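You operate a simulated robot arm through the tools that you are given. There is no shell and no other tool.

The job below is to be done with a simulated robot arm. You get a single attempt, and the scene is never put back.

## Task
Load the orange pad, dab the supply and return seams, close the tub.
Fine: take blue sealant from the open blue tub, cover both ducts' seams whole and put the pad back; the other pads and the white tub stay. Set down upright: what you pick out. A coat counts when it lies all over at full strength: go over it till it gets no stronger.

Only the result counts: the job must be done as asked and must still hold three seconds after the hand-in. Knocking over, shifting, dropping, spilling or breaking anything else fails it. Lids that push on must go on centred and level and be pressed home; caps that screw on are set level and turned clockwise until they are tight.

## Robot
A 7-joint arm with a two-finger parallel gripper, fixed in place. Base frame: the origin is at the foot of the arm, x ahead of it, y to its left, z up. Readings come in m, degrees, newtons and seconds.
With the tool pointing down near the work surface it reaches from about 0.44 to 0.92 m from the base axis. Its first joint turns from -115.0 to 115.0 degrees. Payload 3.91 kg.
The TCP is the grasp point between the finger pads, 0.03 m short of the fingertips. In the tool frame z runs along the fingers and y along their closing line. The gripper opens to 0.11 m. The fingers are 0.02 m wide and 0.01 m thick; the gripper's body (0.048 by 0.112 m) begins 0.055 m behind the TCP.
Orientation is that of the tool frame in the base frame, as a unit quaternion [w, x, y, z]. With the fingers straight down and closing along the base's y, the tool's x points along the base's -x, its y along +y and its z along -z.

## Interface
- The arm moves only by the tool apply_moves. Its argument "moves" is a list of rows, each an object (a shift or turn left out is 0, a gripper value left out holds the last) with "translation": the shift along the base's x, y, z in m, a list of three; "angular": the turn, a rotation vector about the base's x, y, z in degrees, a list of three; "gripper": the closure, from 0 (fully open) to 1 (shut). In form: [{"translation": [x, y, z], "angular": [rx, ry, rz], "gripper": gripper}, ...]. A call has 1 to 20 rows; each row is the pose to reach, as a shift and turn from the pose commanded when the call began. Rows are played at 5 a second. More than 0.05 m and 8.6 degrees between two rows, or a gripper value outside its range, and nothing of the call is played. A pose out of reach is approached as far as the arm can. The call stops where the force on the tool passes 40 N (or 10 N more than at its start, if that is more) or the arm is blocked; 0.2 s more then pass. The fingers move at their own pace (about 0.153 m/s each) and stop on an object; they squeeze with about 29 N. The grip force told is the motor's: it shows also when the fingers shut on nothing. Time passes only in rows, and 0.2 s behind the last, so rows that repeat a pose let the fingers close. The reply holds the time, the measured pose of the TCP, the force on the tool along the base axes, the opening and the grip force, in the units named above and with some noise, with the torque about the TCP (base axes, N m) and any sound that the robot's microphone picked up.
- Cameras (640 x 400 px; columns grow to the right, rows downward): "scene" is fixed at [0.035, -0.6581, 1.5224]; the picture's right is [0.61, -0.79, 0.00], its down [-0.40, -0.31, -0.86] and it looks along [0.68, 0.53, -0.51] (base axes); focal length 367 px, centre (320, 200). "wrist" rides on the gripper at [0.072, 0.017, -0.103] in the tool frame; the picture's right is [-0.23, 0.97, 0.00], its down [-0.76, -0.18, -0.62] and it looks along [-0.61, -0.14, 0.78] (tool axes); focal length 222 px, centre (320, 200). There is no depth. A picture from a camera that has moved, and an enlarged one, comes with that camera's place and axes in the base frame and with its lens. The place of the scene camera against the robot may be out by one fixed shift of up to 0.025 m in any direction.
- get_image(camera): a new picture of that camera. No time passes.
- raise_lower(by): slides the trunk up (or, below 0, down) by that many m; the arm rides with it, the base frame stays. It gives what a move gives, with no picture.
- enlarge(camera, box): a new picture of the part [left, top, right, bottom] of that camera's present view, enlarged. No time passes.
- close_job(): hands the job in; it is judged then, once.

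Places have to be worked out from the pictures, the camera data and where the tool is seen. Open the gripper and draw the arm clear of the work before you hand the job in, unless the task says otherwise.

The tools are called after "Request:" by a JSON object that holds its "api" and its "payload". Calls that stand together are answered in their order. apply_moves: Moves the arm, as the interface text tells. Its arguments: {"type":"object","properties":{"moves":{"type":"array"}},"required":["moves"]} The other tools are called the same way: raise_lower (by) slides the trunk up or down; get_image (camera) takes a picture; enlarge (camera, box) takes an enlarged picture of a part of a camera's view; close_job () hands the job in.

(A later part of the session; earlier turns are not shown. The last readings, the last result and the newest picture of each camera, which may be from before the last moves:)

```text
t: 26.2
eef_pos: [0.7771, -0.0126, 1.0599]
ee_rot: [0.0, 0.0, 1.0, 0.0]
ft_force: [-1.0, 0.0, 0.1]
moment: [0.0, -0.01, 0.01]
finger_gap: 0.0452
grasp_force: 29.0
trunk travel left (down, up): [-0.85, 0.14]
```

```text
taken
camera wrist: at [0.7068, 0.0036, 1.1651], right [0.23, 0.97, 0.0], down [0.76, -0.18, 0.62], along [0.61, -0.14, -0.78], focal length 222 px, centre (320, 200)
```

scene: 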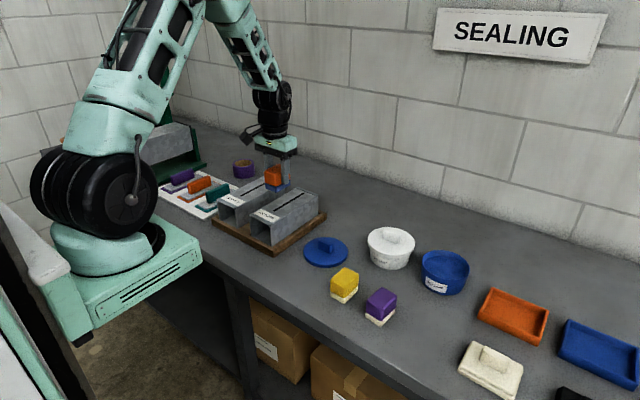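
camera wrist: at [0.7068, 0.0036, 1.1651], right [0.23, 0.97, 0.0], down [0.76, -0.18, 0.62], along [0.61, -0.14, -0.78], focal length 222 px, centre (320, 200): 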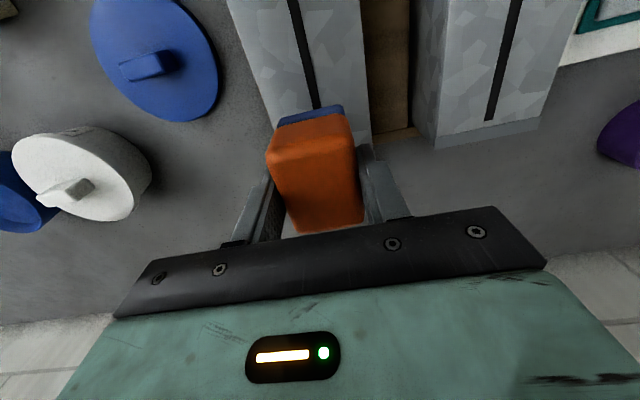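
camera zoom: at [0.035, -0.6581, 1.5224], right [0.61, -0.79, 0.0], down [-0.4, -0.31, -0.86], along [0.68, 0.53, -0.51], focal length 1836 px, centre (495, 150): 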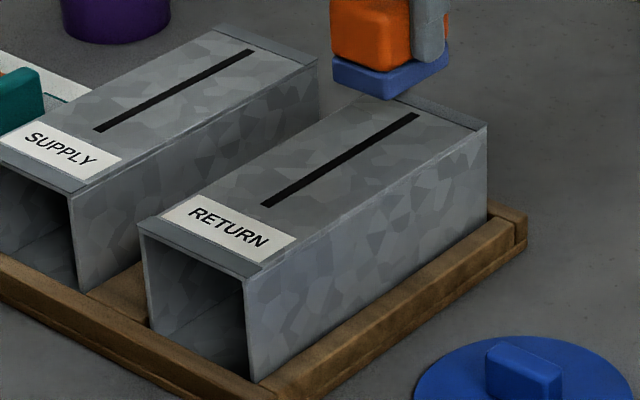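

I can't see an obvious mark, so I'll zoom in on the dabbed part of the seam and on the pad.

Request:
{"api": "enlarge", "payload": {"camera": "wrist", "box": [240, 0, 400, 120]}}

Request:
{"api": "enlarge", "payload": {"camera": "scene", "box": [280, 165, 340, 215]}}

Request:
{"api": "enlarge", "payload": {"camera": "scene", "box": [420, 240, 480, 300]}}

```text
3.33 times, centred on (320, 60) of wrist
camera zoom: at [0.7068, 0.0036, 1.1651], right [0.23, 0.97, 0.0], down [0.76, -0.18, 0.62], along [0.61, -0.14, -0.78], focal length 740 px, centre (320, 667)
```

zoom: 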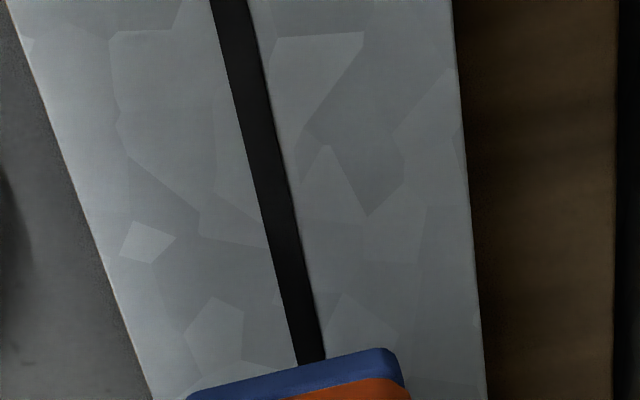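

```text
8.00 times, centred on (310, 190) of scene
camera zoom: at [0.035, -0.6581, 1.5224], right [0.61, -0.79, 0.0], down [-0.4, -0.31, -0.86], along [0.68, 0.53, -0.51], focal length 2938 px, centre (400, 280)
```

zoom: 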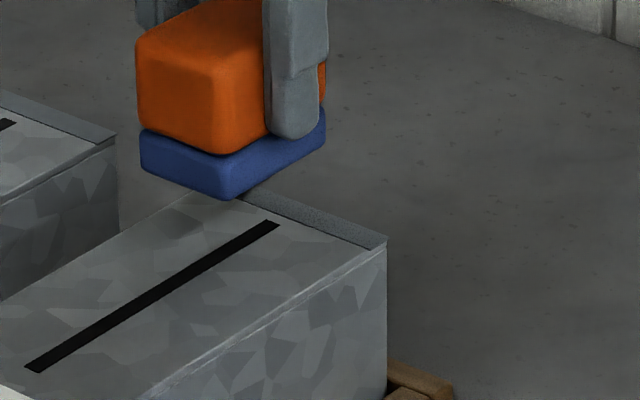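

```text
6.67 times, centred on (450, 270) of scene
camera zoom: at [0.035, -0.6581, 1.5224], right [0.61, -0.79, 0.0], down [-0.4, -0.31, -0.86], along [0.68, 0.53, -0.51], focal length 2448 px, centre (-547, -267)
```

zoom: 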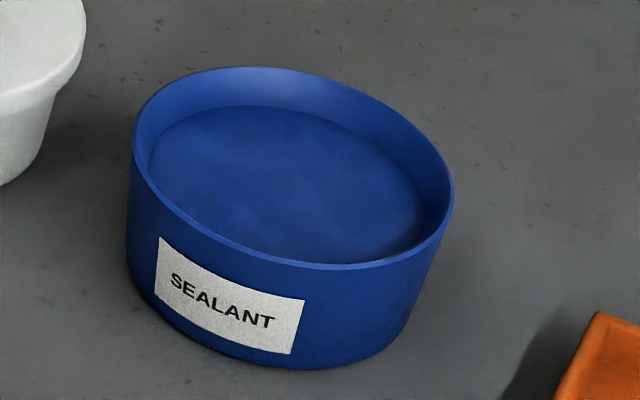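

No deposit is visible yet, although the foam is blue. I'll press at the far end and hold longer with moderate force, then look again.

Request:
{"api": "apply_moves", "payload": {"moves": [{"translation": [0, 0.001, -0.025]}, {"translation": [0, 0.001, -0.035]}, {"translation": [0, 0.001, -0.0375]}, {"translation": [0, 0.001, -0.0385]}, {"translation": [0, 0.001, -0.0385]}, {"translation": [0, 0.001, -0.0385]}, {"translation": [0, 0.001, -0.0385]}, {"translation": [0, 0.001, -0.0385]}, {"translation": [0, 0.001, -0.0385]}]}}

Request:
{"api": "enlarge", "payload": {"camera": "scene", "box": [260, 165, 340, 225]}}

```text
t: 28.2
eef_pos: [0.7785, -0.0105, 1.0217]
ee_rot: [0.0, 0.0, 1.0, 0.0]
ft_force: [0.0, -0.8, 5.7]
moment: [-0.01, -0.18, -0.01]
finger_gap: 0.0454
grasp_force: 28.7
trunk travel left (down, up): [-0.85, 0.14]
```

```text
6.67 times, centred on (300, 195) of scene
camera zoom: at [0.035, -0.6581, 1.5224], right [0.61, -0.79, 0.0], down [-0.4, -0.31, -0.86], along [0.68, 0.53, -0.51], focal length 2448 px, centre (453, 233)
```

zoom: 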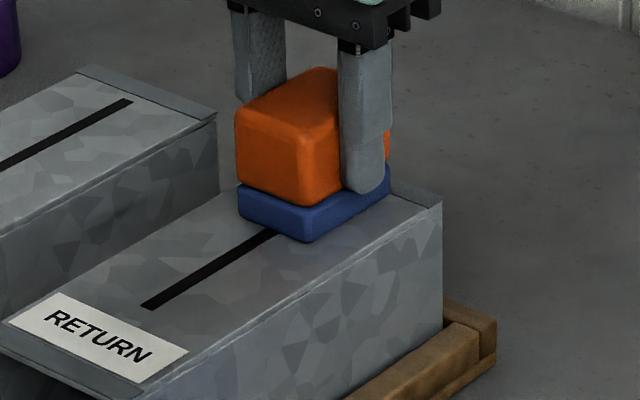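

The moment suggests contact only at the pad's far edge, perhaps on the end flange. I'll shift back 6 mm, press more firmly and stroke slowly along the seam to see whether sealant transfers.

Request:
{"api": "apply_moves", "payload": {"moves": [{"translation": [-0.003, 0, 0.003]}, {"translation": [-0.006, 0, 0.0]}, {"translation": [-0.006, 0, -0.0015]}, {"translation": [-0.006, 0, -0.0015]}, {"translation": [-0.012, 0, -0.0015]}, {"translation": [-0.018, 0, -0.0015]}, {"translation": [-0.024, 0, -0.0015]}, {"translation": [-0.03, 0, -0.0015]}]}}

Request:
{"api": "enlarge", "payload": {"camera": "scene", "box": [260, 165, 340, 225]}}

```text
t: 30.0
eef_pos: [0.7479, -0.0104, 1.0208]
ee_rot: [0.001, 0.0, 1.0, 0.0]
ft_force: [7.3, 0.3, 20.6]
moment: [-0.02, -0.15, 0.02]
finger_gap: 0.0458
grasp_force: 29.1
trunk travel left (down, up): [-0.85, 0.14]
```

```text
6.67 times, centred on (300, 195) of scene
camera zoom: at [0.035, -0.6581, 1.5224], right [0.61, -0.79, 0.0], down [-0.4, -0.31, -0.86], along [0.68, 0.53, -0.51], focal length 2448 px, centre (453, 233)
```

zoom: 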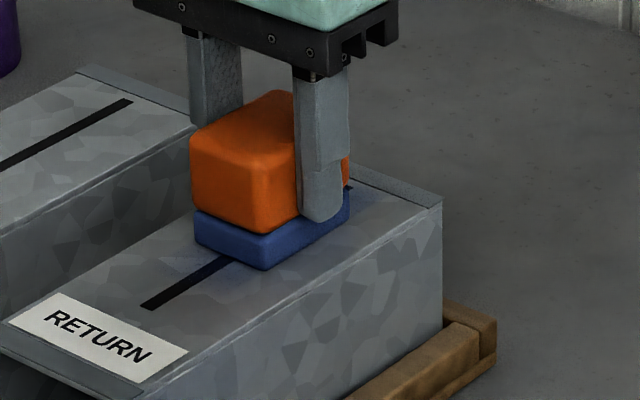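

There's a bluish tint on the seam by the pad. I'll lift and look.

Request:
{"api": "apply_moves", "payload": {"moves": [{"translation": [0, 0, 0.01]}, {"translation": [0, 0, 0.04]}, {"translation": [0, 0, 0.08]}, {"translation": [-0.04, 0, 0.1]}, {"translation": [-0.08, 0, 0.1]}, {"translation": [-0.08, 0, 0.1]}]}}

Request:
{"api": "enlarge", "payload": {"camera": "scene", "box": [250, 165, 330, 225]}}

Request:
{"api": "get_image", "payload": {"camera": "wrist"}}

```text
t: 31.4
eef_pos: [0.6668, -0.0101, 1.121]
ee_rot: [0.0, 0.0, 1.0, -0.001]
ft_force: [0.4, 0.1, -2.0]
moment: [-0.02, 0.0, -0.02]
finger_gap: 0.0454
grasp_force: 29.3
trunk travel left (down, up): [-0.85, 0.14]
```

```text
6.67 times, centred on (290, 195) of scene
camera zoom: at [0.035, -0.6581, 1.5224], right [0.61, -0.79, 0.0], down [-0.4, -0.31, -0.86], along [0.68, 0.53, -0.51], focal length 2448 px, centre (520, 233)
```

zoom: 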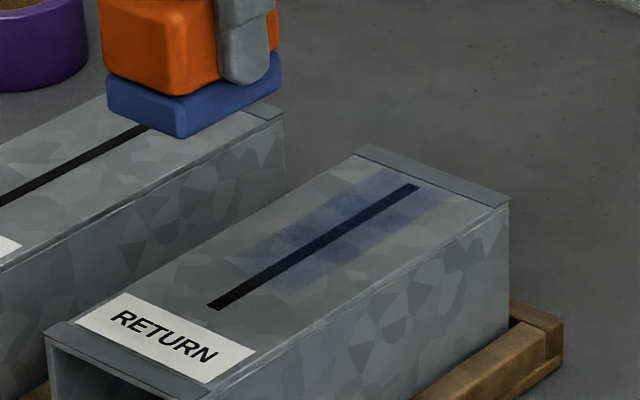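

```text
taken
camera wrist: at [0.5956, 0.0055, 1.2251], right [0.23, 0.97, 0.0], down [0.76, -0.18, 0.62], along [0.61, -0.14, -0.78], focal length 222 px, centre (320, 200)
```

wrist: 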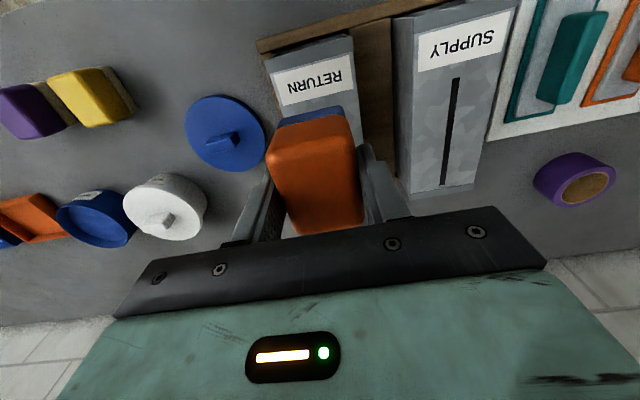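

Sealant transfers when the pad strokes under pressure: a light-blue strip now covers the far part. I'll do full-length strokes back and forth over the return seam.

Request:
{"api": "apply_moves", "payload": {"moves": [{"translation": [0.023, 0, -0.04]}, {"translation": [0.023, 0, -0.08]}, {"translation": [0.023, 0, -0.096]}, {"translation": [0.023, 0, -0.0998]}, {"translation": [0.035, 0, -0.0998]}, {"translation": [0.047, 0, -0.0998]}, {"translation": [0.059, 0, -0.0998]}, {"translation": [0.071, 0, -0.0998]}, {"translation": [0.083, 0, -0.0998]}, {"translation": [0.095, 0, -0.0998]}, {"translation": [0.108, 0, -0.0998]}, {"translation": [0.095, 0, -0.0998]}, {"translation": [0.083, 0, -0.0998]}, {"translation": [0.071, 0, -0.0998]}, {"translation": [0.059, 0, -0.0998]}, {"translation": [0.047, 0, -0.0998]}, {"translation": [0.035, 0, -0.0998]}, {"translation": [0.023, 0, -0.0998]}]}}

Request:
{"api": "enlarge", "payload": {"camera": "scene", "box": [250, 165, 330, 225]}}

```text
t: 35.2
eef_pos: [0.6925, -0.0107, 1.0217]
ee_rot: [0.0, 0.0, 1.0, 0.0]
ft_force: [1.6, -0.6, 10.6]
moment: [-0.03, -0.2, 0.03]
finger_gap: 0.0454
grasp_force: 28.7
trunk travel left (down, up): [-0.85, 0.14]
```

```text
6.67 times, centred on (290, 195) of scene
camera zoom: at [0.035, -0.6581, 1.5224], right [0.61, -0.79, 0.0], down [-0.4, -0.31, -0.86], along [0.68, 0.53, -0.51], focal length 2448 px, centre (520, 233)
```

zoom: 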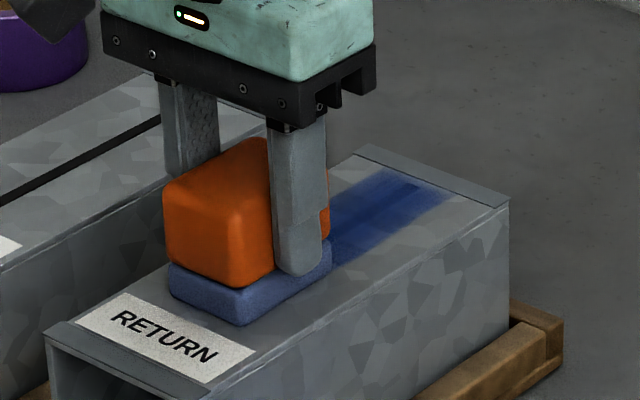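

The coat is getting much stronger and the pad is fading as its load drops. I'll lift and inspect.

Request:
{"api": "apply_moves", "payload": {"moves": [{"translation": [0, 0, 0.02]}, {"translation": [0, 0, 0.06]}, {"translation": [0, -0.04, 0.08]}, {"translation": [0, -0.08, 0.08]}, {"translation": [0, -0.12, 0.08]}, {"translation": [0, -0.12, 0.08]}]}}

Request:
{"api": "get_image", "payload": {"camera": "wrist"}}

Request:
{"api": "enlarge", "payload": {"camera": "wrist", "box": [390, 50, 550, 210]}}

Request:
{"api": "enlarge", "payload": {"camera": "scene", "box": [250, 165, 350, 240]}}

```text
t: 36.6
eef_pos: [0.6912, -0.1336, 1.0998]
ee_rot: [0.0, 0.0, 1.0, 0.0]
ft_force: [-0.1, -1.0, -0.1]
moment: [0.0, 0.02, -0.02]
finger_gap: 0.0455
grasp_force: 29.3
trunk travel left (down, up): [-0.85, 0.14]
```

```text
taken
camera wrist: at [0.6204, -0.1176, 1.2036], right [0.23, 0.97, 0.0], down [0.76, -0.18, 0.62], along [0.61, -0.14, -0.78], focal length 222 px, centre (320, 200)
```

wrist: 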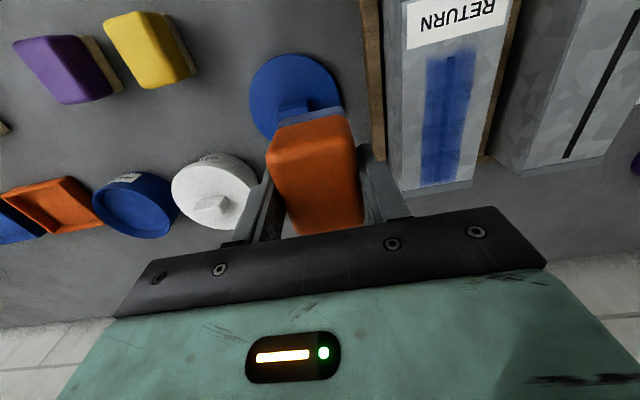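

```text
2.50 times, centred on (470, 130) of wrist
camera zoom: at [0.6204, -0.1176, 1.2036], right [0.23, 0.97, 0.0], down [0.76, -0.18, 0.62], along [0.61, -0.14, -0.78], focal length 555 px, centre (-55, 375)
```

zoom: 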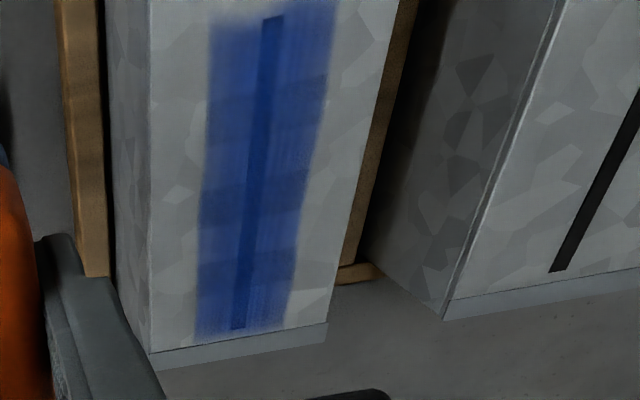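

```text
5.33 times, centred on (300, 202) of scene
camera zoom: at [0.035, -0.6581, 1.5224], right [0.61, -0.79, 0.0], down [-0.4, -0.31, -0.86], along [0.68, 0.53, -0.51], focal length 1958 px, centre (427, 187)
```

zoom: 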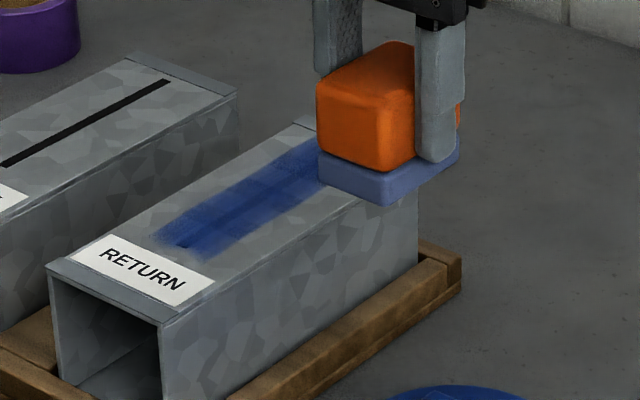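

The whole return seam is tinted but not yet even, and the pad is lighter. I'll go back to the tub and reload.

Request:
{"api": "apply_moves", "payload": {"moves": [{"translation": [0.011, -0.042, 0]}, {"translation": [0.022, -0.084, 0]}, {"translation": [0.034, -0.126, 0]}, {"translation": [0.046, -0.168, 0]}, {"translation": [0.058, -0.21, 0]}, {"translation": [0.07, -0.252, 0]}, {"translation": [0.082, -0.294, 0]}, {"translation": [0.093, -0.336, 0]}, {"translation": [0.093, -0.336, 0]}, {"translation": [0.093, -0.336, -0.045]}, {"translation": [0.093, -0.336, -0.09]}, {"translation": [0.093, -0.336, -0.12]}, {"translation": [0.093, -0.336, -0.129]}, {"translation": [0.093, -0.336, -0.131]}, {"translation": [0.093, -0.336, -0.131]}, {"translation": [0.09, -0.336, -0.131]}, {"translation": [0.093, -0.336, -0.131]}, {"translation": [0.093, -0.336, -0.131]}]}}

Request:
{"api": "enlarge", "payload": {"camera": "scene", "box": [400, 210, 500, 310]}}

```text
t: 40.4
eef_pos: [0.7841, -0.4679, 0.9696]
ee_rot: [0.0, 0.0, 1.0, 0.0]
ft_force: [-0.3, -0.6, -1.1]
moment: [0.03, 0.0, -0.05]
finger_gap: 0.0452
grasp_force: 29.1
trunk travel left (down, up): [-0.85, 0.14]
```

```text
4.00 times, centred on (450, 260) of scene
camera zoom: at [0.035, -0.6581, 1.5224], right [0.61, -0.79, 0.0], down [-0.4, -0.31, -0.86], along [0.68, 0.53, -0.51], focal length 1469 px, centre (-200, -40)
```

zoom: 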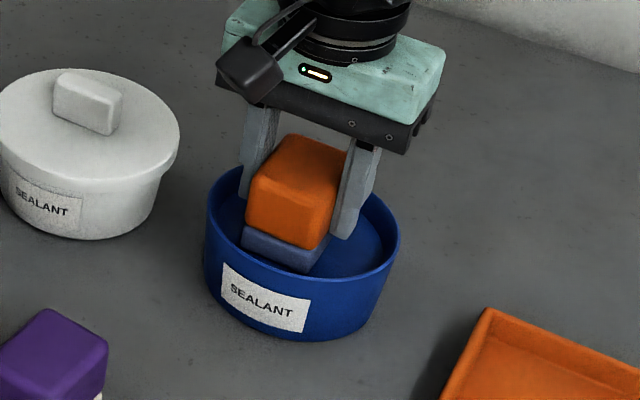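

No contact at this height yet, so I'll go down in 1 mm steps.

Request:
{"api": "apply_moves", "payload": {"moves": [{"translation": [0, 0, -0.001]}, {"translation": [0, 0, -0.002]}, {"translation": [0, 0, -0.003]}, {"translation": [0, 0, -0.003]}, {"translation": [0, 0, -0.003]}]}}

Request:
{"api": "enlarge", "payload": {"camera": "scene", "box": [400, 210, 500, 310]}}

```text
t: 41.6
eef_pos: [0.7849, -0.4678, 0.968]
ee_rot: [0.002, 0.0, 1.0, -0.001]
ft_force: [-2.7, -0.7, 20.9]
moment: [0.09, 0.0, 0.01]
finger_gap: 0.0456
grasp_force: 29.5
trunk travel left (down, up): [-0.85, 0.14]
```

```text
4.00 times, centred on (450, 260) of scene
camera zoom: at [0.035, -0.6581, 1.5224], right [0.61, -0.79, 0.0], down [-0.4, -0.31, -0.86], along [0.68, 0.53, -0.51], focal length 1469 px, centre (-200, -40)
```

zoom: 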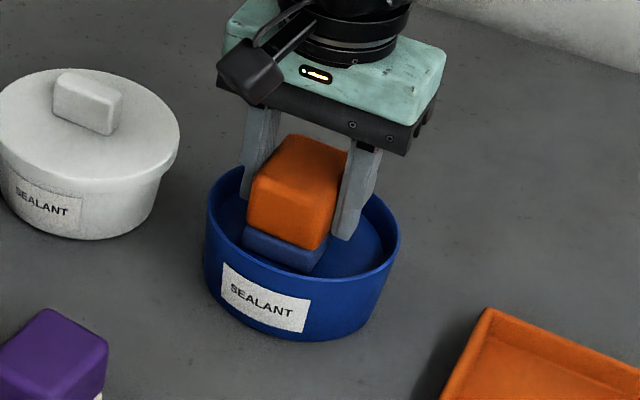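

The pad is reloaded. It slid up about 2 mm in the grip, so I'll use gentler presses. Now back over the return seam.

Request:
{"api": "apply_moves", "payload": {"moves": [{"translation": [0, 0, 0.01]}, {"translation": [0, 0, 0.05]}, {"translation": [0, 0, 0.09]}, {"translation": [0, 0, 0.125]}, {"translation": [-0.008, 0.042, 0.125]}, {"translation": [-0.016, 0.084, 0.125]}, {"translation": [-0.024, 0.126, 0.125]}, {"translation": [-0.032, 0.168, 0.125]}, {"translation": [-0.04, 0.21, 0.125]}, {"translation": [-0.05, 0.252, 0.125]}, {"translation": [-0.06, 0.294, 0.125]}, {"translation": [-0.07, 0.336, 0.125]}, {"translation": [-0.08, 0.378, 0.125]}, {"translation": [-0.09, 0.42, 0.125]}, {"translation": [-0.096, 0.457, 0.125]}, {"translation": [-0.096, 0.457, 0.09]}, {"translation": [-0.096, 0.457, 0.06]}, {"translation": [-0.096, 0.457, 0.056]}, {"translation": [-0.096, 0.457, 0.054]}, {"translation": [-0.096, 0.457, 0.053]}]}}

```text
t: 45.8
eef_pos: [0.6881, -0.01, 1.0212]
ee_rot: [0.001, 0.0, 1.0, 0.0]
ft_force: [-1.3, -1.4, 8.6]
moment: [-0.08, -0.13, -0.02]
finger_gap: 0.0455
grasp_force: 28.8
trunk travel left (down, up): [-0.85, 0.14]
```

Contact at 8.6 N. I'll stroke forward and back with slightly more pressure.

Request:
{"api": "apply_moves", "payload": {"moves": [{"translation": [-0.002, 0, -0.0007]}, {"translation": [0.01, 0, -0.0007]}, {"translation": [0.022, 0, -0.0007]}, {"translation": [0.034, 0, -0.0007]}, {"translation": [0.046, 0, -0.0007]}, {"translation": [0.058, 0, -0.0007]}, {"translation": [0.07, 0, -0.0007]}, {"translation": [0.082, 0, -0.0007]}, {"translation": [0.09, 0, -0.0007]}, {"translation": [0.09, 0, -0.0007]}, {"translation": [0.078, 0, -0.0007]}, {"translation": [0.066, 0, -0.0007]}, {"translation": [0.054, 0, -0.0007]}, {"translation": [0.042, 0, -0.0007]}, {"translation": [0.03, 0, -0.0007]}, {"translation": [0.018, 0, -0.0007]}, {"translation": [0.006, 0, -0.0007]}, {"translation": [-0.003, 0, -0.0007]}, {"translation": [-0.003, 0, -0.0007]}]}}

Request:
{"api": "enlarge", "payload": {"camera": "scene", "box": [250, 165, 330, 225]}}

```text
t: 49.8
eef_pos: [0.684, -0.01, 1.0193]
ee_rot: [0.0, 0.0, 1.0, 0.0]
ft_force: [2.7, -0.3, 12.2]
moment: [0.01, -0.45, -0.02]
finger_gap: 0.0454
grasp_force: 28.7
trunk travel left (down, up): [-0.85, 0.14]
```

```text
6.67 times, centred on (290, 195) of scene
camera zoom: at [0.035, -0.6581, 1.5224], right [0.61, -0.79, 0.0], down [-0.4, -0.31, -0.86], along [0.68, 0.53, -0.51], focal length 2448 px, centre (520, 233)
```

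zoom: 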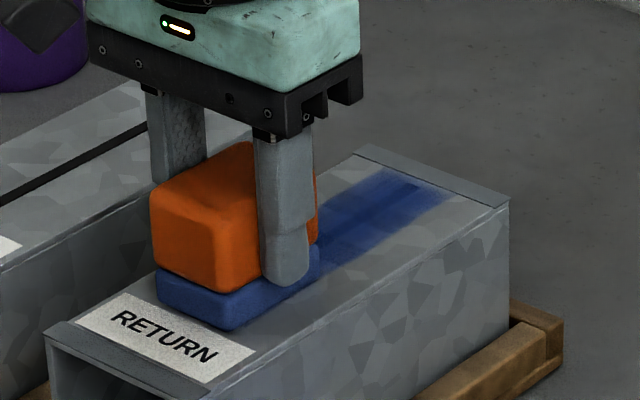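

The large moment suggests the pad has pitched in the grip. I'll lift and inspect the pad's angle and the coat.

Request:
{"api": "apply_moves", "payload": {"moves": [{"translation": [0, 0, 0.02]}, {"translation": [0, 0, 0.06]}, {"translation": [0, -0.04, 0.08]}, {"translation": [0, -0.08, 0.08]}, {"translation": [0, -0.12, 0.08]}, {"translation": [0, -0.12, 0.08]}]}}

Request:
{"api": "get_image", "payload": {"camera": "wrist"}}

Request:
{"api": "enlarge", "payload": {"camera": "wrist", "box": [390, 50, 550, 210]}}

Request:
{"api": "enlarge", "payload": {"camera": "scene", "box": [280, 160, 350, 220]}}

```text
t: 51.2
eef_pos: [0.6857, -0.1307, 1.0976]
ee_rot: [0.0, 0.0, 1.0, 0.0]
ft_force: [-0.4, -0.1, -0.5]
moment: [-0.03, 0.01, 0.0]
finger_gap: 0.0454
grasp_force: 28.8
trunk travel left (down, up): [-0.85, 0.14]
```

```text
taken
camera wrist: at [0.6137, -0.1155, 1.2016], right [0.23, 0.97, 0.0], down [0.76, -0.18, 0.62], along [0.61, -0.14, -0.78], focal length 222 px, centre (320, 200)
```

wrist: 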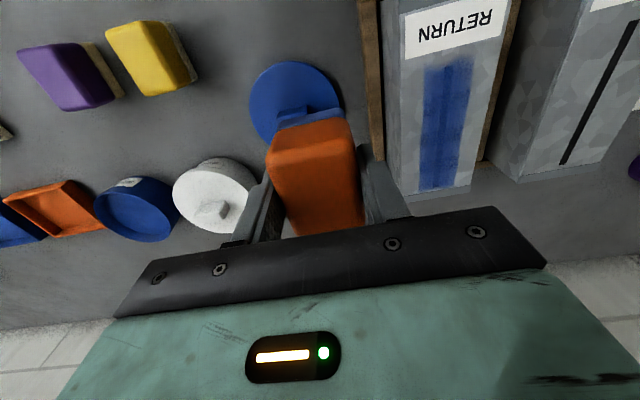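

```text
2.50 times, centred on (470, 130) of wrist
camera zoom: at [0.6137, -0.1155, 1.2016], right [0.23, 0.97, 0.0], down [0.76, -0.18, 0.62], along [0.61, -0.14, -0.78], focal length 555 px, centre (-55, 375)
```

zoom: 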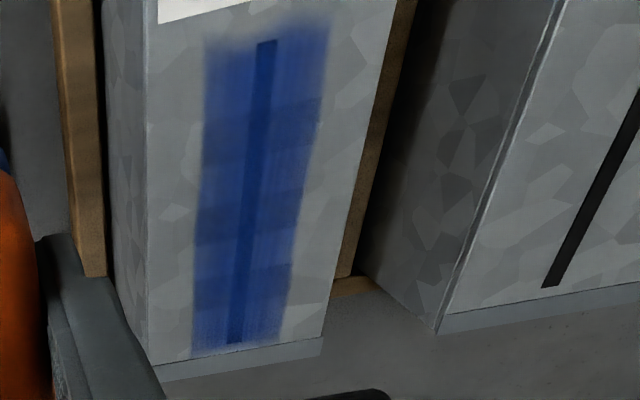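

```text
6.67 times, centred on (315, 190) of scene
camera zoom: at [0.035, -0.6581, 1.5224], right [0.61, -0.79, 0.0], down [-0.4, -0.31, -0.86], along [0.68, 0.53, -0.51], focal length 2448 px, centre (353, 267)
```

zoom: 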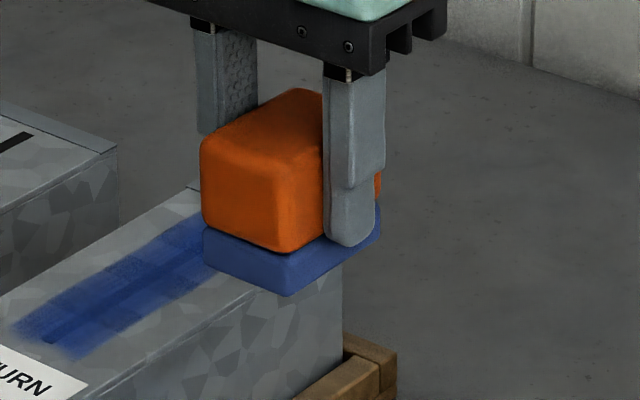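

I'll zoom in on the held pad to measure its tilt against its original grasp view.

Request:
{"api": "enlarge", "payload": {"camera": "wrist", "box": [230, 80, 420, 230]}}

Request:
{"api": "enlarge", "payload": {"camera": "scene", "box": [292, 165, 332, 205]}}

```text
2.67 times, centred on (325, 155) of wrist
camera zoom: at [0.6137, -0.1155, 1.2016], right [0.23, 0.97, 0.0], down [0.76, -0.18, 0.62], along [0.61, -0.14, -0.78], focal length 592 px, centre (307, 320)
```

zoom: 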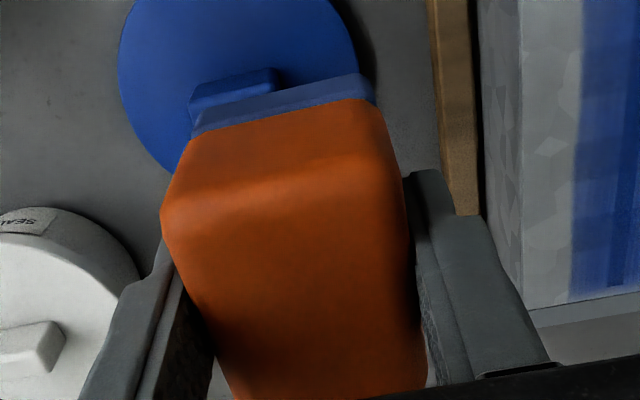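

```text
10.00 times, centred on (312, 185) of scene
camera zoom: at [0.035, -0.6581, 1.5224], right [0.61, -0.79, 0.0], down [-0.4, -0.31, -0.86], along [0.68, 0.53, -0.51], focal length 3672 px, centre (400, 350)
```

zoom: 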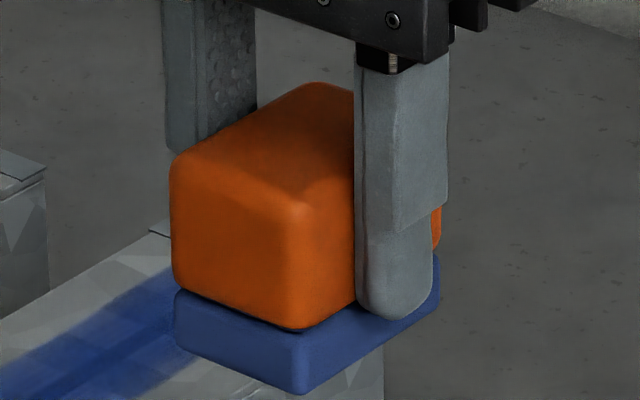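

The pad looks slightly pitched, far edge down. I'll go back to the tub, press flat onto the sealant, and briefly release and regrip so it sits level and reloads.

Request:
{"api": "apply_moves", "payload": {"moves": [{"translation": [0.011, -0.042, 0]}, {"translation": [0.022, -0.084, 0]}, {"translation": [0.034, -0.126, 0]}, {"translation": [0.046, -0.168, 0]}, {"translation": [0.058, -0.21, 0]}, {"translation": [0.07, -0.252, 0]}, {"translation": [0.082, -0.294, 0]}, {"translation": [0.099, -0.339, 0]}, {"translation": [0.099, -0.339, 0]}, {"translation": [0.099, -0.339, -0.045]}, {"translation": [0.099, -0.339, -0.09]}, {"translation": [0.099, -0.339, -0.12]}, {"translation": [0.099, -0.339, -0.127]}, {"translation": [0.099, -0.339, -0.129]}, {"translation": [0.099, -0.339, -0.13]}, {"translation": [0.099, -0.339, -0.13]}]}}

Request:
{"api": "enlarge", "payload": {"camera": "scene", "box": [410, 230, 480, 300]}}

```text
t: 54.6
eef_pos: [0.7856, -0.4692, 0.9698]
ee_rot: [0.0, 0.0, 1.0, 0.0]
ft_force: [0.5, -0.4, -1.2]
moment: [-0.02, 0.0, 0.02]
finger_gap: 0.0455
grasp_force: 28.5
trunk travel left (down, up): [-0.85, 0.14]
```

```text
5.71 times, centred on (445, 265) of scene
camera zoom: at [0.035, -0.6581, 1.5224], right [0.61, -0.79, 0.0], down [-0.4, -0.31, -0.86], along [0.68, 0.53, -0.51], focal length 2098 px, centre (-394, -171)
```

zoom: 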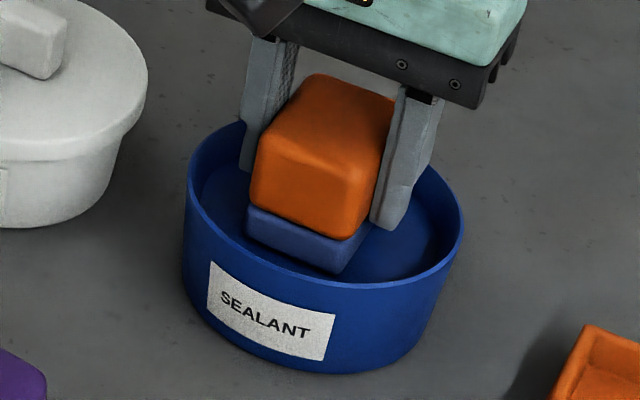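

Just above the surface, so I'll lower to light contact.

Request:
{"api": "apply_moves", "payload": {"moves": [{"translation": [0, 0, -0.001]}, {"translation": [0, 0, -0.002]}, {"translation": [0, 0, -0.003]}, {"translation": [0, 0, -0.003]}]}}

```text
t: 55.6
eef_pos: [0.785, -0.4691, 0.9668]
ee_rot: [0.001, 0.0, 1.0, -0.001]
ft_force: [-1.2, -0.2, 9.6]
moment: [0.09, 0.05, 0.01]
finger_gap: 0.0455
grasp_force: 28.9
trunk travel left (down, up): [-0.85, 0.14]
```

Light contact (9.6 N). I'll open slightly so the pad settles flat, raise the hand 1.5 mm and regrip.

Request:
{"api": "apply_moves", "payload": {"moves": [{"translation": [0, 0, 0.001], "gripper": 0.5}, {"translation": [0, 0, 0.001], "gripper": 0.5}, {"translation": [0, 0, 0.0015], "gripper": 0.5}, {"translation": [0, 0, 0.0015], "gripper": 0.5}, {"translation": [0, 0, 0.0015], "gripper": 0.5}]}}

Request:
{"api": "enlarge", "payload": {"camera": "scene", "box": [410, 230, 480, 300]}}

Request:
{"api": "enlarge", "payload": {"camera": "wrist", "box": [230, 80, 420, 230]}}

```text
t: 56.8
eef_pos: [0.7857, -0.4691, 0.9675]
ee_rot: [-0.001, 0.0, 1.0, 0.0]
ft_force: [0.0, -0.2, 0.8]
moment: [0.0, -0.01, 0.0]
finger_gap: 0.0551
grasp_force: 0.0
trunk travel left (down, up): [-0.85, 0.14]
```

```text
5.71 times, centred on (445, 265) of scene
camera zoom: at [0.035, -0.6581, 1.5224], right [0.61, -0.79, 0.0], down [-0.4, -0.31, -0.86], along [0.68, 0.53, -0.51], focal length 2098 px, centre (-394, -171)
```

zoom: 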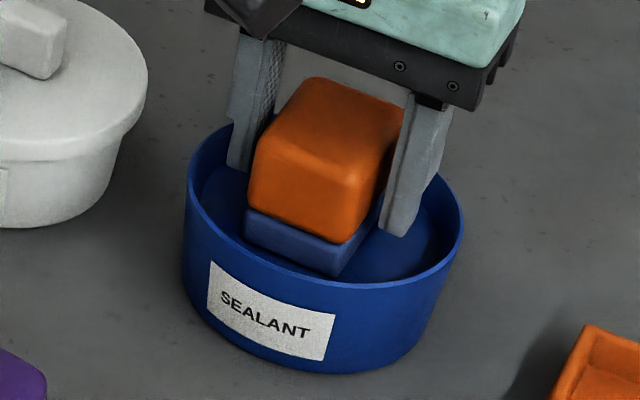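

```text
2.67 times, centred on (325, 155) of wrist
camera zoom: at [0.7136, -0.453, 1.072], right [0.23, 0.97, 0.0], down [0.76, -0.18, 0.62], along [0.61, -0.14, -0.78], focal length 592 px, centre (307, 320)
```

zoom: 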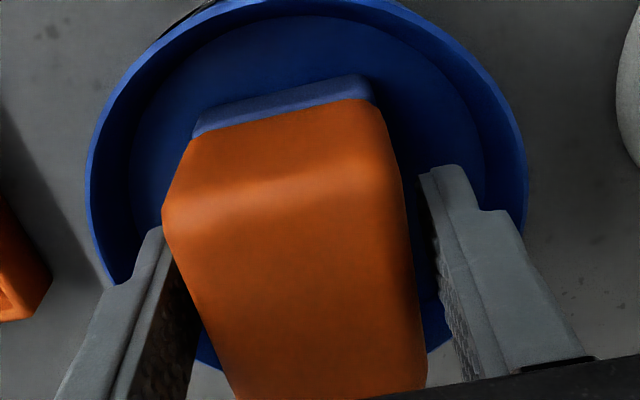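

The pad now stands flat on the sealant. I'll centre by +2 mm in x and regrip, then press lightly to load.

Request:
{"api": "apply_moves", "payload": {"moves": [{"translation": [0.002, 0, 0], "gripper": 0.5}, {"translation": [0.002, 0, 0], "gripper": 0.75}, {"translation": [0.002, 0, 0], "gripper": 0.75}, {"translation": [0.002, 0, 0], "gripper": 0.75}, {"translation": [0.002, 0, -0.0015], "gripper": 0.75}, {"translation": [0.002, 0.003, -0.0015], "gripper": 0.75}, {"translation": [0.002, -0.003, -0.0015], "gripper": 0.75}, {"translation": [0.002, 0, -0.0015], "gripper": 0.75}]}}

Request:
{"api": "enlarge", "payload": {"camera": "scene", "box": [410, 230, 480, 300]}}

```text
t: 58.6
eef_pos: [0.7869, -0.4705, 0.9669]
ee_rot: [0.002, -0.001, 1.0, -0.002]
ft_force: [2.9, -4.5, 12.8]
moment: [0.03, 0.17, 0.05]
finger_gap: 0.0458
grasp_force: 29.4
trunk travel left (down, up): [-0.85, 0.14]
```

```text
5.71 times, centred on (445, 265) of scene
camera zoom: at [0.035, -0.6581, 1.5224], right [0.61, -0.79, 0.0], down [-0.4, -0.31, -0.86], along [0.68, 0.53, -0.51], focal length 2098 px, centre (-394, -171)
```

zoom: 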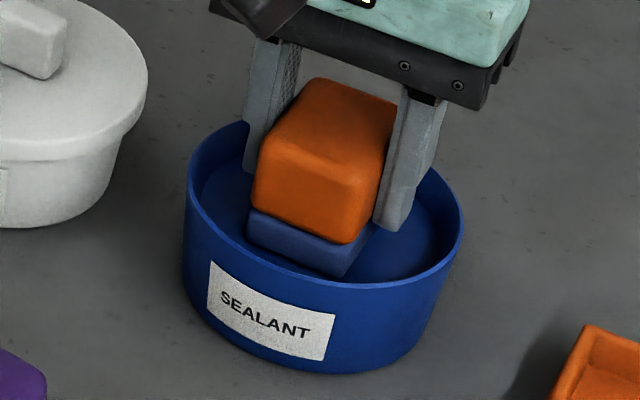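

Regripped and loaded. I'll go to the return seam, this time scrubbing across in y at several stations along the seam, which the grip resists better.

Request:
{"api": "apply_moves", "payload": {"moves": [{"translation": [0, 0, 0.01]}, {"translation": [0, 0, 0.05]}, {"translation": [0, 0, 0.09]}, {"translation": [0, 0, 0.125]}, {"translation": [-0.008, 0.042, 0.125]}, {"translation": [-0.016, 0.084, 0.125]}, {"translation": [-0.024, 0.126, 0.125]}, {"translation": [-0.032, 0.168, 0.125]}, {"translation": [-0.04, 0.21, 0.125]}, {"translation": [-0.05, 0.252, 0.125]}, {"translation": [-0.06, 0.294, 0.125]}, {"translation": [-0.07, 0.336, 0.125]}, {"translation": [-0.08, 0.378, 0.125]}, {"translation": [-0.09, 0.42, 0.125]}, {"translation": [-0.097, 0.4595, 0.125]}, {"translation": [-0.097, 0.4595, 0.09]}, {"translation": [-0.097, 0.4595, 0.06]}, {"translation": [-0.097, 0.4595, 0.055]}, {"translation": [-0.097, 0.4595, 0.053]}, {"translation": [-0.097, 0.4595, 0.0525]}]}}

```text
t: 62.8
eef_pos: [0.69, -0.01, 1.0194]
ee_rot: [0.0, 0.0, 1.0, 0.0]
ft_force: [0.0, -2.1, 10.7]
moment: [-0.09, 0.17, 0.05]
finger_gap: 0.0454
grasp_force: 29.2
trunk travel left (down, up): [-0.85, 0.14]
```

Contact at 10.7 N. I'll scrub at three stations along the seam.

Request:
{"api": "apply_moves", "payload": {"moves": [{"translation": [0, 0.006, 0]}, {"translation": [0, -0.006, 0]}, {"translation": [0, 0.006, 0]}, {"translation": [0, -0.006, 0]}, {"translation": [0, 0, 0]}, {"translation": [0.02, 0, 0.003]}, {"translation": [0.043, 0, 0.0]}, {"translation": [0.043, 0.006, 0]}, {"translation": [0.043, -0.006, 0]}, {"translation": [0.043, 0.006, 0]}, {"translation": [0.043, -0.006, 0]}, {"translation": [0.043, 0, 0]}, {"translation": [0.065, 0, 0.003]}, {"translation": [0.086, 0, 0]}, {"translation": [0.086, 0.006, 0]}, {"translation": [0.086, -0.006, 0]}, {"translation": [0.086, 0.006, 0]}, {"translation": [0.086, -0.006, 0]}, {"translation": [0.086, 0, 0]}]}}

Request:
{"api": "enlarge", "payload": {"camera": "scene", "box": [250, 165, 330, 225]}}

```text
t: 66.8
eef_pos: [0.7753, -0.0122, 1.0205]
ee_rot: [0.001, 0.0, 1.0, 0.0]
ft_force: [-0.5, -6.0, 17.2]
moment: [-0.16, 0.06, 0.03]
finger_gap: 0.0455
grasp_force: 29.0
trunk travel left (down, up): [-0.85, 0.14]
```

```text
6.67 times, centred on (290, 195) of scene
camera zoom: at [0.035, -0.6581, 1.5224], right [0.61, -0.79, 0.0], down [-0.4, -0.31, -0.86], along [0.68, 0.53, -0.51], focal length 2448 px, centre (520, 233)
```

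zoom: 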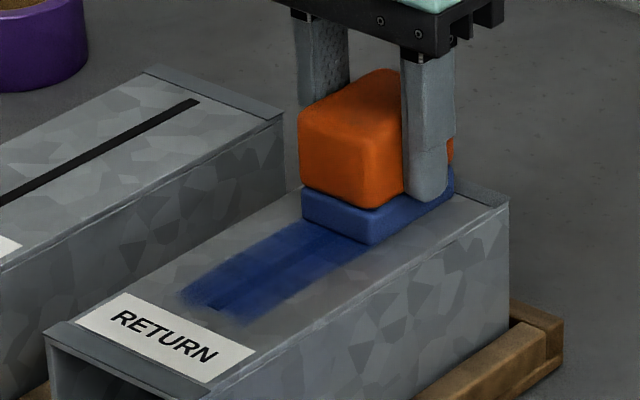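

The coat is building well. I'll repeat the stations in reverse, reaching slightly further at the near end.

Request:
{"api": "apply_moves", "payload": {"moves": [{"translation": [0.003, 0.006, 0]}, {"translation": [0.003, -0.006, 0]}, {"translation": [0.003, 0.006, 0]}, {"translation": [0.003, 0, 0]}, {"translation": [-0.02, 0, 0.003]}, {"translation": [-0.04, 0, 0.0]}, {"translation": [-0.04, 0.006, 0]}, {"translation": [-0.04, -0.006, 0]}, {"translation": [-0.04, 0.006, 0]}, {"translation": [-0.04, 0, 0]}, {"translation": [-0.065, 0, 0.003]}, {"translation": [-0.091, 0, 0]}, {"translation": [-0.091, 0.006, 0]}, {"translation": [-0.091, -0.006, 0]}, {"translation": [-0.091, 0.006, 0]}, {"translation": [-0.091, -0.006, 0]}, {"translation": [-0.091, 0, 0]}]}}

Request:
{"api": "apply_moves", "payload": {"moves": [{"translation": [0, 0, 0.02]}, {"translation": [0, 0, 0.06]}, {"translation": [0, -0.04, 0.08]}, {"translation": [0, -0.08, 0.08]}, {"translation": [0, -0.12, 0.08]}, {"translation": [0, -0.12, 0.08]}]}}

Request:
{"api": "enlarge", "payload": {"camera": "wrist", "box": [390, 50, 550, 210]}}

Request:
{"api": "enlarge", "payload": {"camera": "scene", "box": [250, 160, 350, 235]}}

Request:
{"api": "enlarge", "payload": {"camera": "wrist", "box": [230, 80, 420, 230]}}

```text
t: 70.4
eef_pos: [0.6845, -0.0097, 1.0189]
ee_rot: [0.0, 0.001, 1.0, 0.0]
ft_force: [0.2, -5.6, 16.1]
moment: [-0.21, -0.08, -0.01]
finger_gap: 0.0454
grasp_force: 29.2
trunk travel left (down, up): [-0.85, 0.14]
```

```text
t: 71.8
eef_pos: [0.6823, -0.1296, 1.0982]
ee_rot: [0.0, 0.0, 1.0, 0.0]
ft_force: [0.7, 1.0, -0.7]
moment: [0.01, 0.01, 0.06]
finger_gap: 0.0458
grasp_force: 28.8
trunk travel left (down, up): [-0.85, 0.14]
```

```text
2.50 times, centred on (470, 130) of wrist
camera zoom: at [0.6116, -0.1136, 1.2029], right [0.23, 0.97, 0.0], down [0.76, -0.18, 0.62], along [0.61, -0.14, -0.78], focal length 555 px, centre (-55, 375)
```

zoom: 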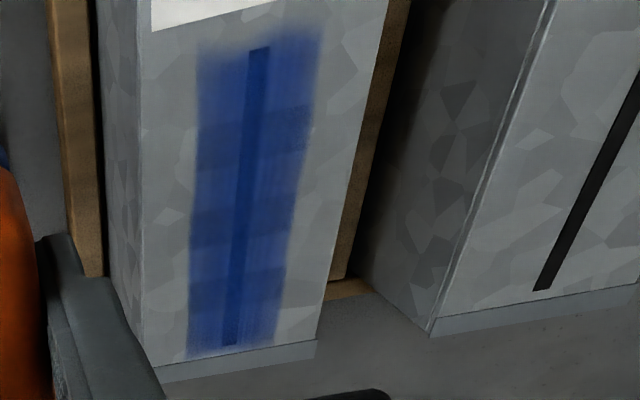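

```text
5.33 times, centred on (300, 198) of scene
camera zoom: at [0.035, -0.6581, 1.5224], right [0.61, -0.79, 0.0], down [-0.4, -0.31, -0.86], along [0.68, 0.53, -0.51], focal length 1958 px, centre (427, 213)
```

zoom: 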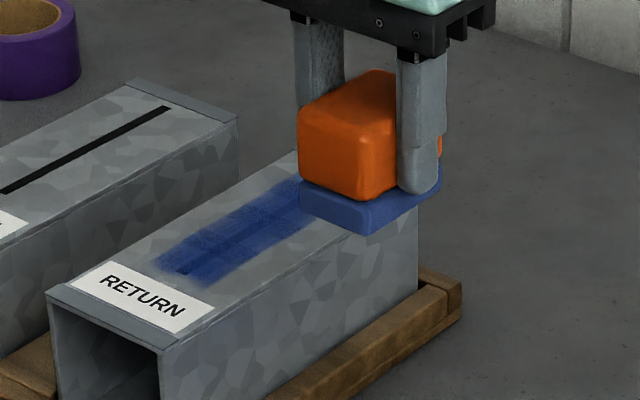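

```text
2.67 times, centred on (325, 155) of wrist
camera zoom: at [0.6116, -0.1136, 1.2029], right [0.23, 0.97, 0.0], down [0.76, -0.18, 0.62], along [0.61, -0.14, -0.78], focal length 592 px, centre (307, 320)
```

zoom: 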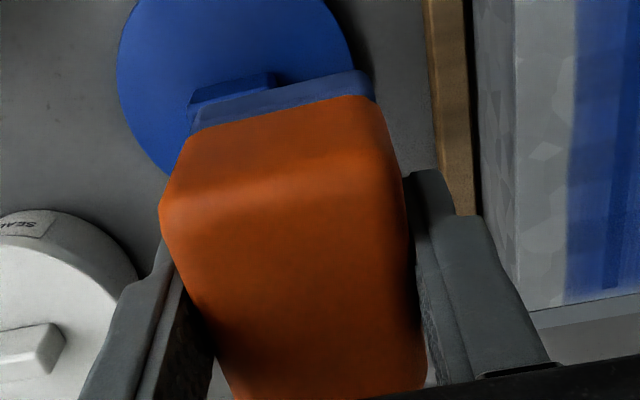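

I'll zoom in more to judge how even the coat is.

Request:
{"api": "enlarge", "payload": {"camera": "wrist", "box": [425, 60, 525, 200]}}

```text
2.86 times, centred on (475, 130) of wrist
camera zoom: at [0.6116, -0.1136, 1.2029], right [0.23, 0.97, 0.0], down [0.76, -0.18, 0.62], along [0.61, -0.14, -0.78], focal length 635 px, centre (-123, 400)
```

zoom: 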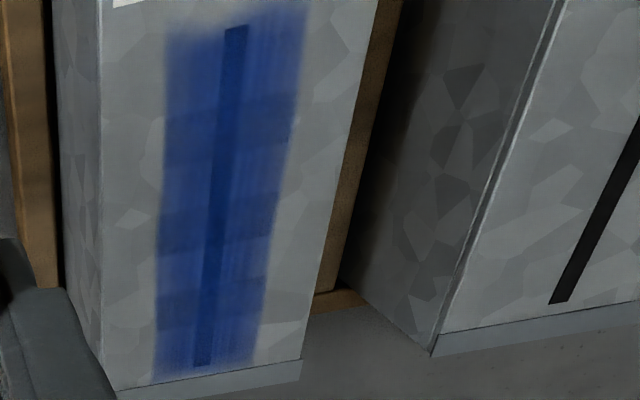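

There are faint darker bands, so it may not be at full strength yet. I'll reload and do another round, then compare.

Request:
{"api": "apply_moves", "payload": {"moves": [{"translation": [0.012, -0.042, 0]}, {"translation": [0.024, -0.084, 0]}, {"translation": [0.036, -0.126, 0]}, {"translation": [0.048, -0.168, 0]}, {"translation": [0.06, -0.21, 0]}, {"translation": [0.072, -0.252, 0]}, {"translation": [0.084, -0.294, 0]}, {"translation": [0.102, -0.34, 0]}, {"translation": [0.102, -0.34, 0]}, {"translation": [0.102, -0.34, -0.045]}, {"translation": [0.102, -0.34, -0.09]}, {"translation": [0.102, -0.34, -0.12]}, {"translation": [0.102, -0.34, -0.128]}, {"translation": [0.102, -0.34, -0.131]}, {"translation": [0.102, -0.34, -0.133]}, {"translation": [0.102, -0.337, -0.133]}, {"translation": [0.102, -0.343, -0.133]}, {"translation": [0.102, -0.34, -0.133]}, {"translation": [0.102, -0.34, -0.133]}]}}

Request:
{"api": "enlarge", "payload": {"camera": "scene", "box": [410, 230, 480, 300]}}

```text
t: 75.8
eef_pos: [0.7872, -0.4694, 0.9659]
ee_rot: [0.001, 0.001, 1.0, 0.0]
ft_force: [3.0, -4.3, 13.7]
moment: [-0.05, -0.04, -0.03]
finger_gap: 0.0455
grasp_force: 29.0
trunk travel left (down, up): [-0.85, 0.14]
```

```text
5.71 times, centred on (445, 265) of scene
camera zoom: at [0.035, -0.6581, 1.5224], right [0.61, -0.79, 0.0], down [-0.4, -0.31, -0.86], along [0.68, 0.53, -0.51], focal length 2098 px, centre (-394, -171)
```

zoom: 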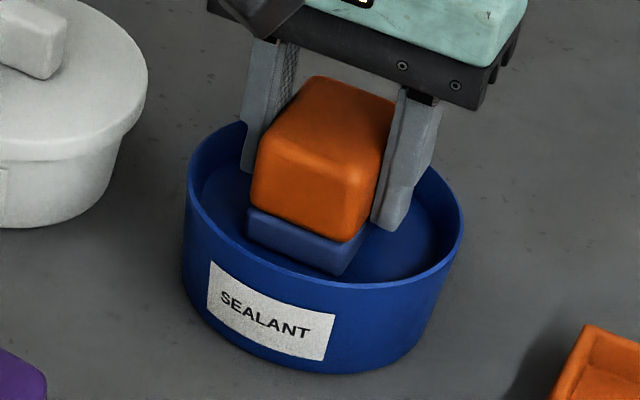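

Loaded. Back to the return seam for another round.

Request:
{"api": "apply_moves", "payload": {"moves": [{"translation": [0, 0, 0.01]}, {"translation": [0, 0, 0.05]}, {"translation": [0, 0, 0.09]}, {"translation": [0, 0, 0.125]}, {"translation": [-0.008, 0.042, 0.125]}, {"translation": [-0.016, 0.084, 0.125]}, {"translation": [-0.024, 0.126, 0.125]}, {"translation": [-0.032, 0.168, 0.125]}, {"translation": [-0.04, 0.21, 0.125]}, {"translation": [-0.05, 0.252, 0.125]}, {"translation": [-0.06, 0.294, 0.125]}, {"translation": [-0.07, 0.336, 0.125]}, {"translation": [-0.08, 0.378, 0.125]}, {"translation": [-0.09, 0.42, 0.125]}, {"translation": [-0.097, 0.459, 0.125]}, {"translation": [-0.097, 0.459, 0.09]}, {"translation": [-0.097, 0.459, 0.06]}, {"translation": [-0.097, 0.459, 0.055]}, {"translation": [-0.097, 0.459, 0.0535]}, {"translation": [-0.097, 0.459, 0.0528]}]}}

Request:
{"api": "apply_moves", "payload": {"moves": [{"translation": [-0.004, 0.006, 0]}, {"translation": [-0.004, -0.006, 0]}, {"translation": [-0.004, 0.006, 0]}, {"translation": [-0.004, -0.006, 0]}, {"translation": [0, 0, 0]}, {"translation": [0.02, 0, 0.001]}, {"translation": [0.043, 0, 0.0]}, {"translation": [0.043, 0.006, 0]}, {"translation": [0.043, -0.006, 0]}, {"translation": [0.043, 0.006, 0]}, {"translation": [0.043, -0.006, 0]}, {"translation": [0.043, 0, 0]}, {"translation": [0.065, 0, 0.001]}, {"translation": [0.088, 0, 0]}, {"translation": [0.088, 0.006, 0]}, {"translation": [0.088, -0.006, 0]}, {"translation": [0.088, 0.006, 0]}, {"translation": [0.088, -0.006, 0]}, {"translation": [0.088, 0, 0]}]}}

Request:
{"api": "apply_moves", "payload": {"moves": [{"translation": [0.0, 0.006, 0]}, {"translation": [0.0, -0.006, 0]}, {"translation": [0.0, 0.006, 0]}, {"translation": [0.0, 0, 0]}, {"translation": [-0.02, 0, 0.001]}, {"translation": [-0.043, 0, 0.0]}, {"translation": [-0.043, 0.006, 0]}, {"translation": [-0.043, -0.006, 0]}, {"translation": [-0.043, 0.006, 0]}, {"translation": [-0.043, 0, 0]}, {"translation": [-0.065, 0, 0.001]}, {"translation": [-0.091, 0, 0]}, {"translation": [-0.091, 0.006, 0]}, {"translation": [-0.091, -0.006, 0]}, {"translation": [-0.091, 0.006, 0]}, {"translation": [-0.091, -0.006, 0]}, {"translation": [-0.091, 0, 0]}]}}

Request:
{"api": "apply_moves", "payload": {"moves": [{"translation": [0, 0, 0.02]}, {"translation": [0, 0, 0.06]}, {"translation": [0, -0.04, 0.08]}, {"translation": [0, -0.08, 0.08]}, {"translation": [0, -0.12, 0.08]}, {"translation": [0, -0.12, 0.08]}]}}

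Request:
{"api": "enlarge", "payload": {"camera": "wrist", "box": [425, 60, 525, 200]}}

Request:
{"api": "enlarge", "payload": {"camera": "scene", "box": [250, 160, 350, 235]}}

```text
t: 80.0
eef_pos: [0.6897, -0.0088, 1.0186]
ee_rot: [0.001, 0.001, 1.0, 0.0]
ft_force: [-1.4, 1.1, 6.9]
moment: [0.01, -0.05, 0.03]
finger_gap: 0.0454
grasp_force: 28.6
trunk travel left (down, up): [-0.85, 0.14]
```

```text
t: 84.0
eef_pos: [0.7779, -0.0113, 1.0194]
ee_rot: [0.001, 0.0, 1.0, 0.0]
ft_force: [0.5, -3.0, 10.1]
moment: [-0.1, -0.05, 0.03]
finger_gap: 0.0454
grasp_force: 29.4
trunk travel left (down, up): [-0.85, 0.14]
```

```text
t: 87.6
eef_pos: [0.6868, -0.0119, 1.0193]
ee_rot: [0.0, 0.0, 1.0, 0.001]
ft_force: [0.6, -4.1, 11.1]
moment: [-0.13, 0.05, 0.07]
finger_gap: 0.0454
grasp_force: 30.0
trunk travel left (down, up): [-0.85, 0.14]
```

```text
t: 89.0
eef_pos: [0.6862, -0.1324, 1.0968]
ee_rot: [-0.001, 0.0, 1.0, 0.001]
ft_force: [-0.4, -1.4, -0.6]
moment: [0.02, 0.0, 0.02]
finger_gap: 0.0456
grasp_force: 28.9
trunk travel left (down, up): [-0.85, 0.14]
```

```text
2.86 times, centred on (475, 130) of wrist
camera zoom: at [0.6147, -0.1163, 1.2021], right [0.23, 0.97, 0.0], down [0.76, -0.18, 0.62], along [0.61, -0.14, -0.78], focal length 635 px, centre (-123, 400)
```

zoom: 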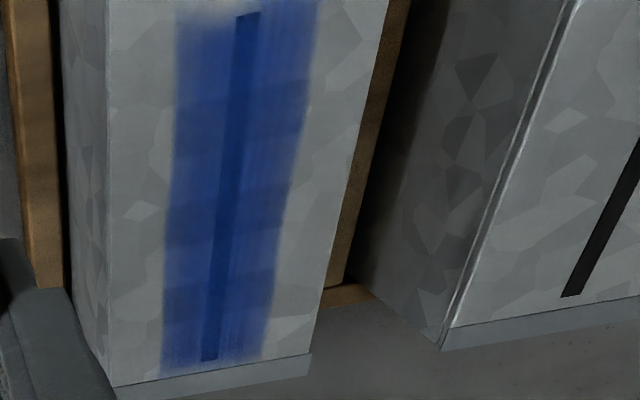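

```text
5.33 times, centred on (300, 198) of scene
camera zoom: at [0.035, -0.6581, 1.5224], right [0.61, -0.79, 0.0], down [-0.4, -0.31, -0.86], along [0.68, 0.53, -0.51], focal length 1958 px, centre (427, 213)
```

zoom: 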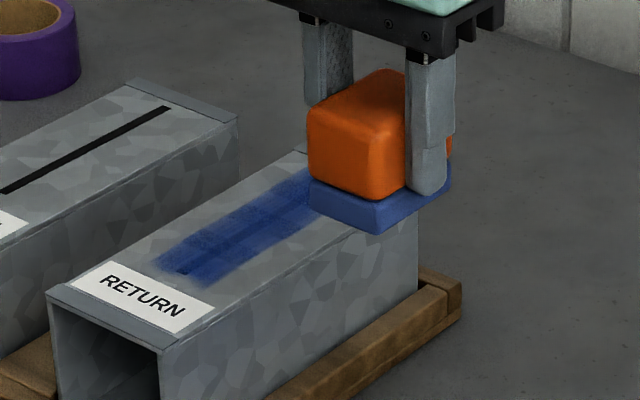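

The coat's look has stopped changing. The tint's margins just past both ends of the seam are thin and fuzzy, though, so I'll work both ends a bit further out.

Request:
{"api": "apply_moves", "payload": {"moves": [{"translation": [-0.002, 0.04, 0]}, {"translation": [-0.004, 0.08, 0]}, {"translation": [-0.004, 0.121, 0]}, {"translation": [-0.004, 0.121, -0.04]}, {"translation": [-0.004, 0.121, -0.07]}, {"translation": [-0.004, 0.121, -0.078]}, {"translation": [-0.004, 0.121, -0.0798]}, {"translation": [-0.004, 0.127, -0.0798]}, {"translation": [-0.004, 0.115, -0.0798]}, {"translation": [-0.004, 0.127, -0.0798]}, {"translation": [-0.004, 0.115, -0.0798]}, {"translation": [-0.004, 0.127, -0.0798]}, {"translation": [-0.004, 0.115, -0.0798]}, {"translation": [-0.004, 0.121, -0.0798]}, {"translation": [0.004, 0.121, -0.0798]}, {"translation": [-0.004, 0.121, -0.0798]}, {"translation": [0.004, 0.121, -0.0798]}, {"translation": [0.004, 0.121, -0.07]}]}}

Request:
{"api": "enlarge", "payload": {"camera": "scene", "box": [250, 160, 350, 235]}}

```text
t: 92.8
eef_pos: [0.6923, -0.0086, 1.0269]
ee_rot: [-0.001, 0.0, 1.0, 0.0]
ft_force: [1.7, -0.1, -0.6]
moment: [0.02, 0.02, -0.03]
finger_gap: 0.0455
grasp_force: 28.8
trunk travel left (down, up): [-0.85, 0.14]
```

```text
5.33 times, centred on (300, 198) of scene
camera zoom: at [0.035, -0.6581, 1.5224], right [0.61, -0.79, 0.0], down [-0.4, -0.31, -0.86], along [0.68, 0.53, -0.51], focal length 1958 px, centre (427, 213)
```

zoom: 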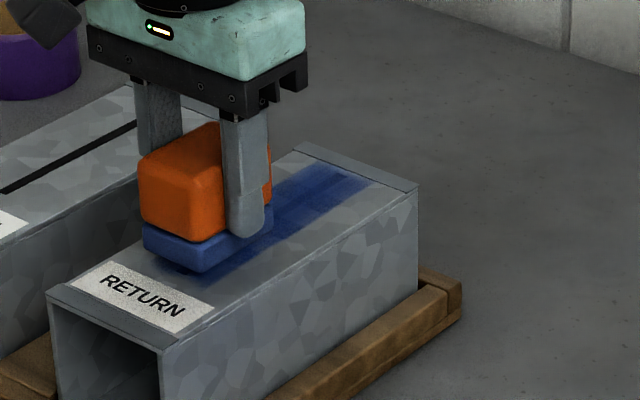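

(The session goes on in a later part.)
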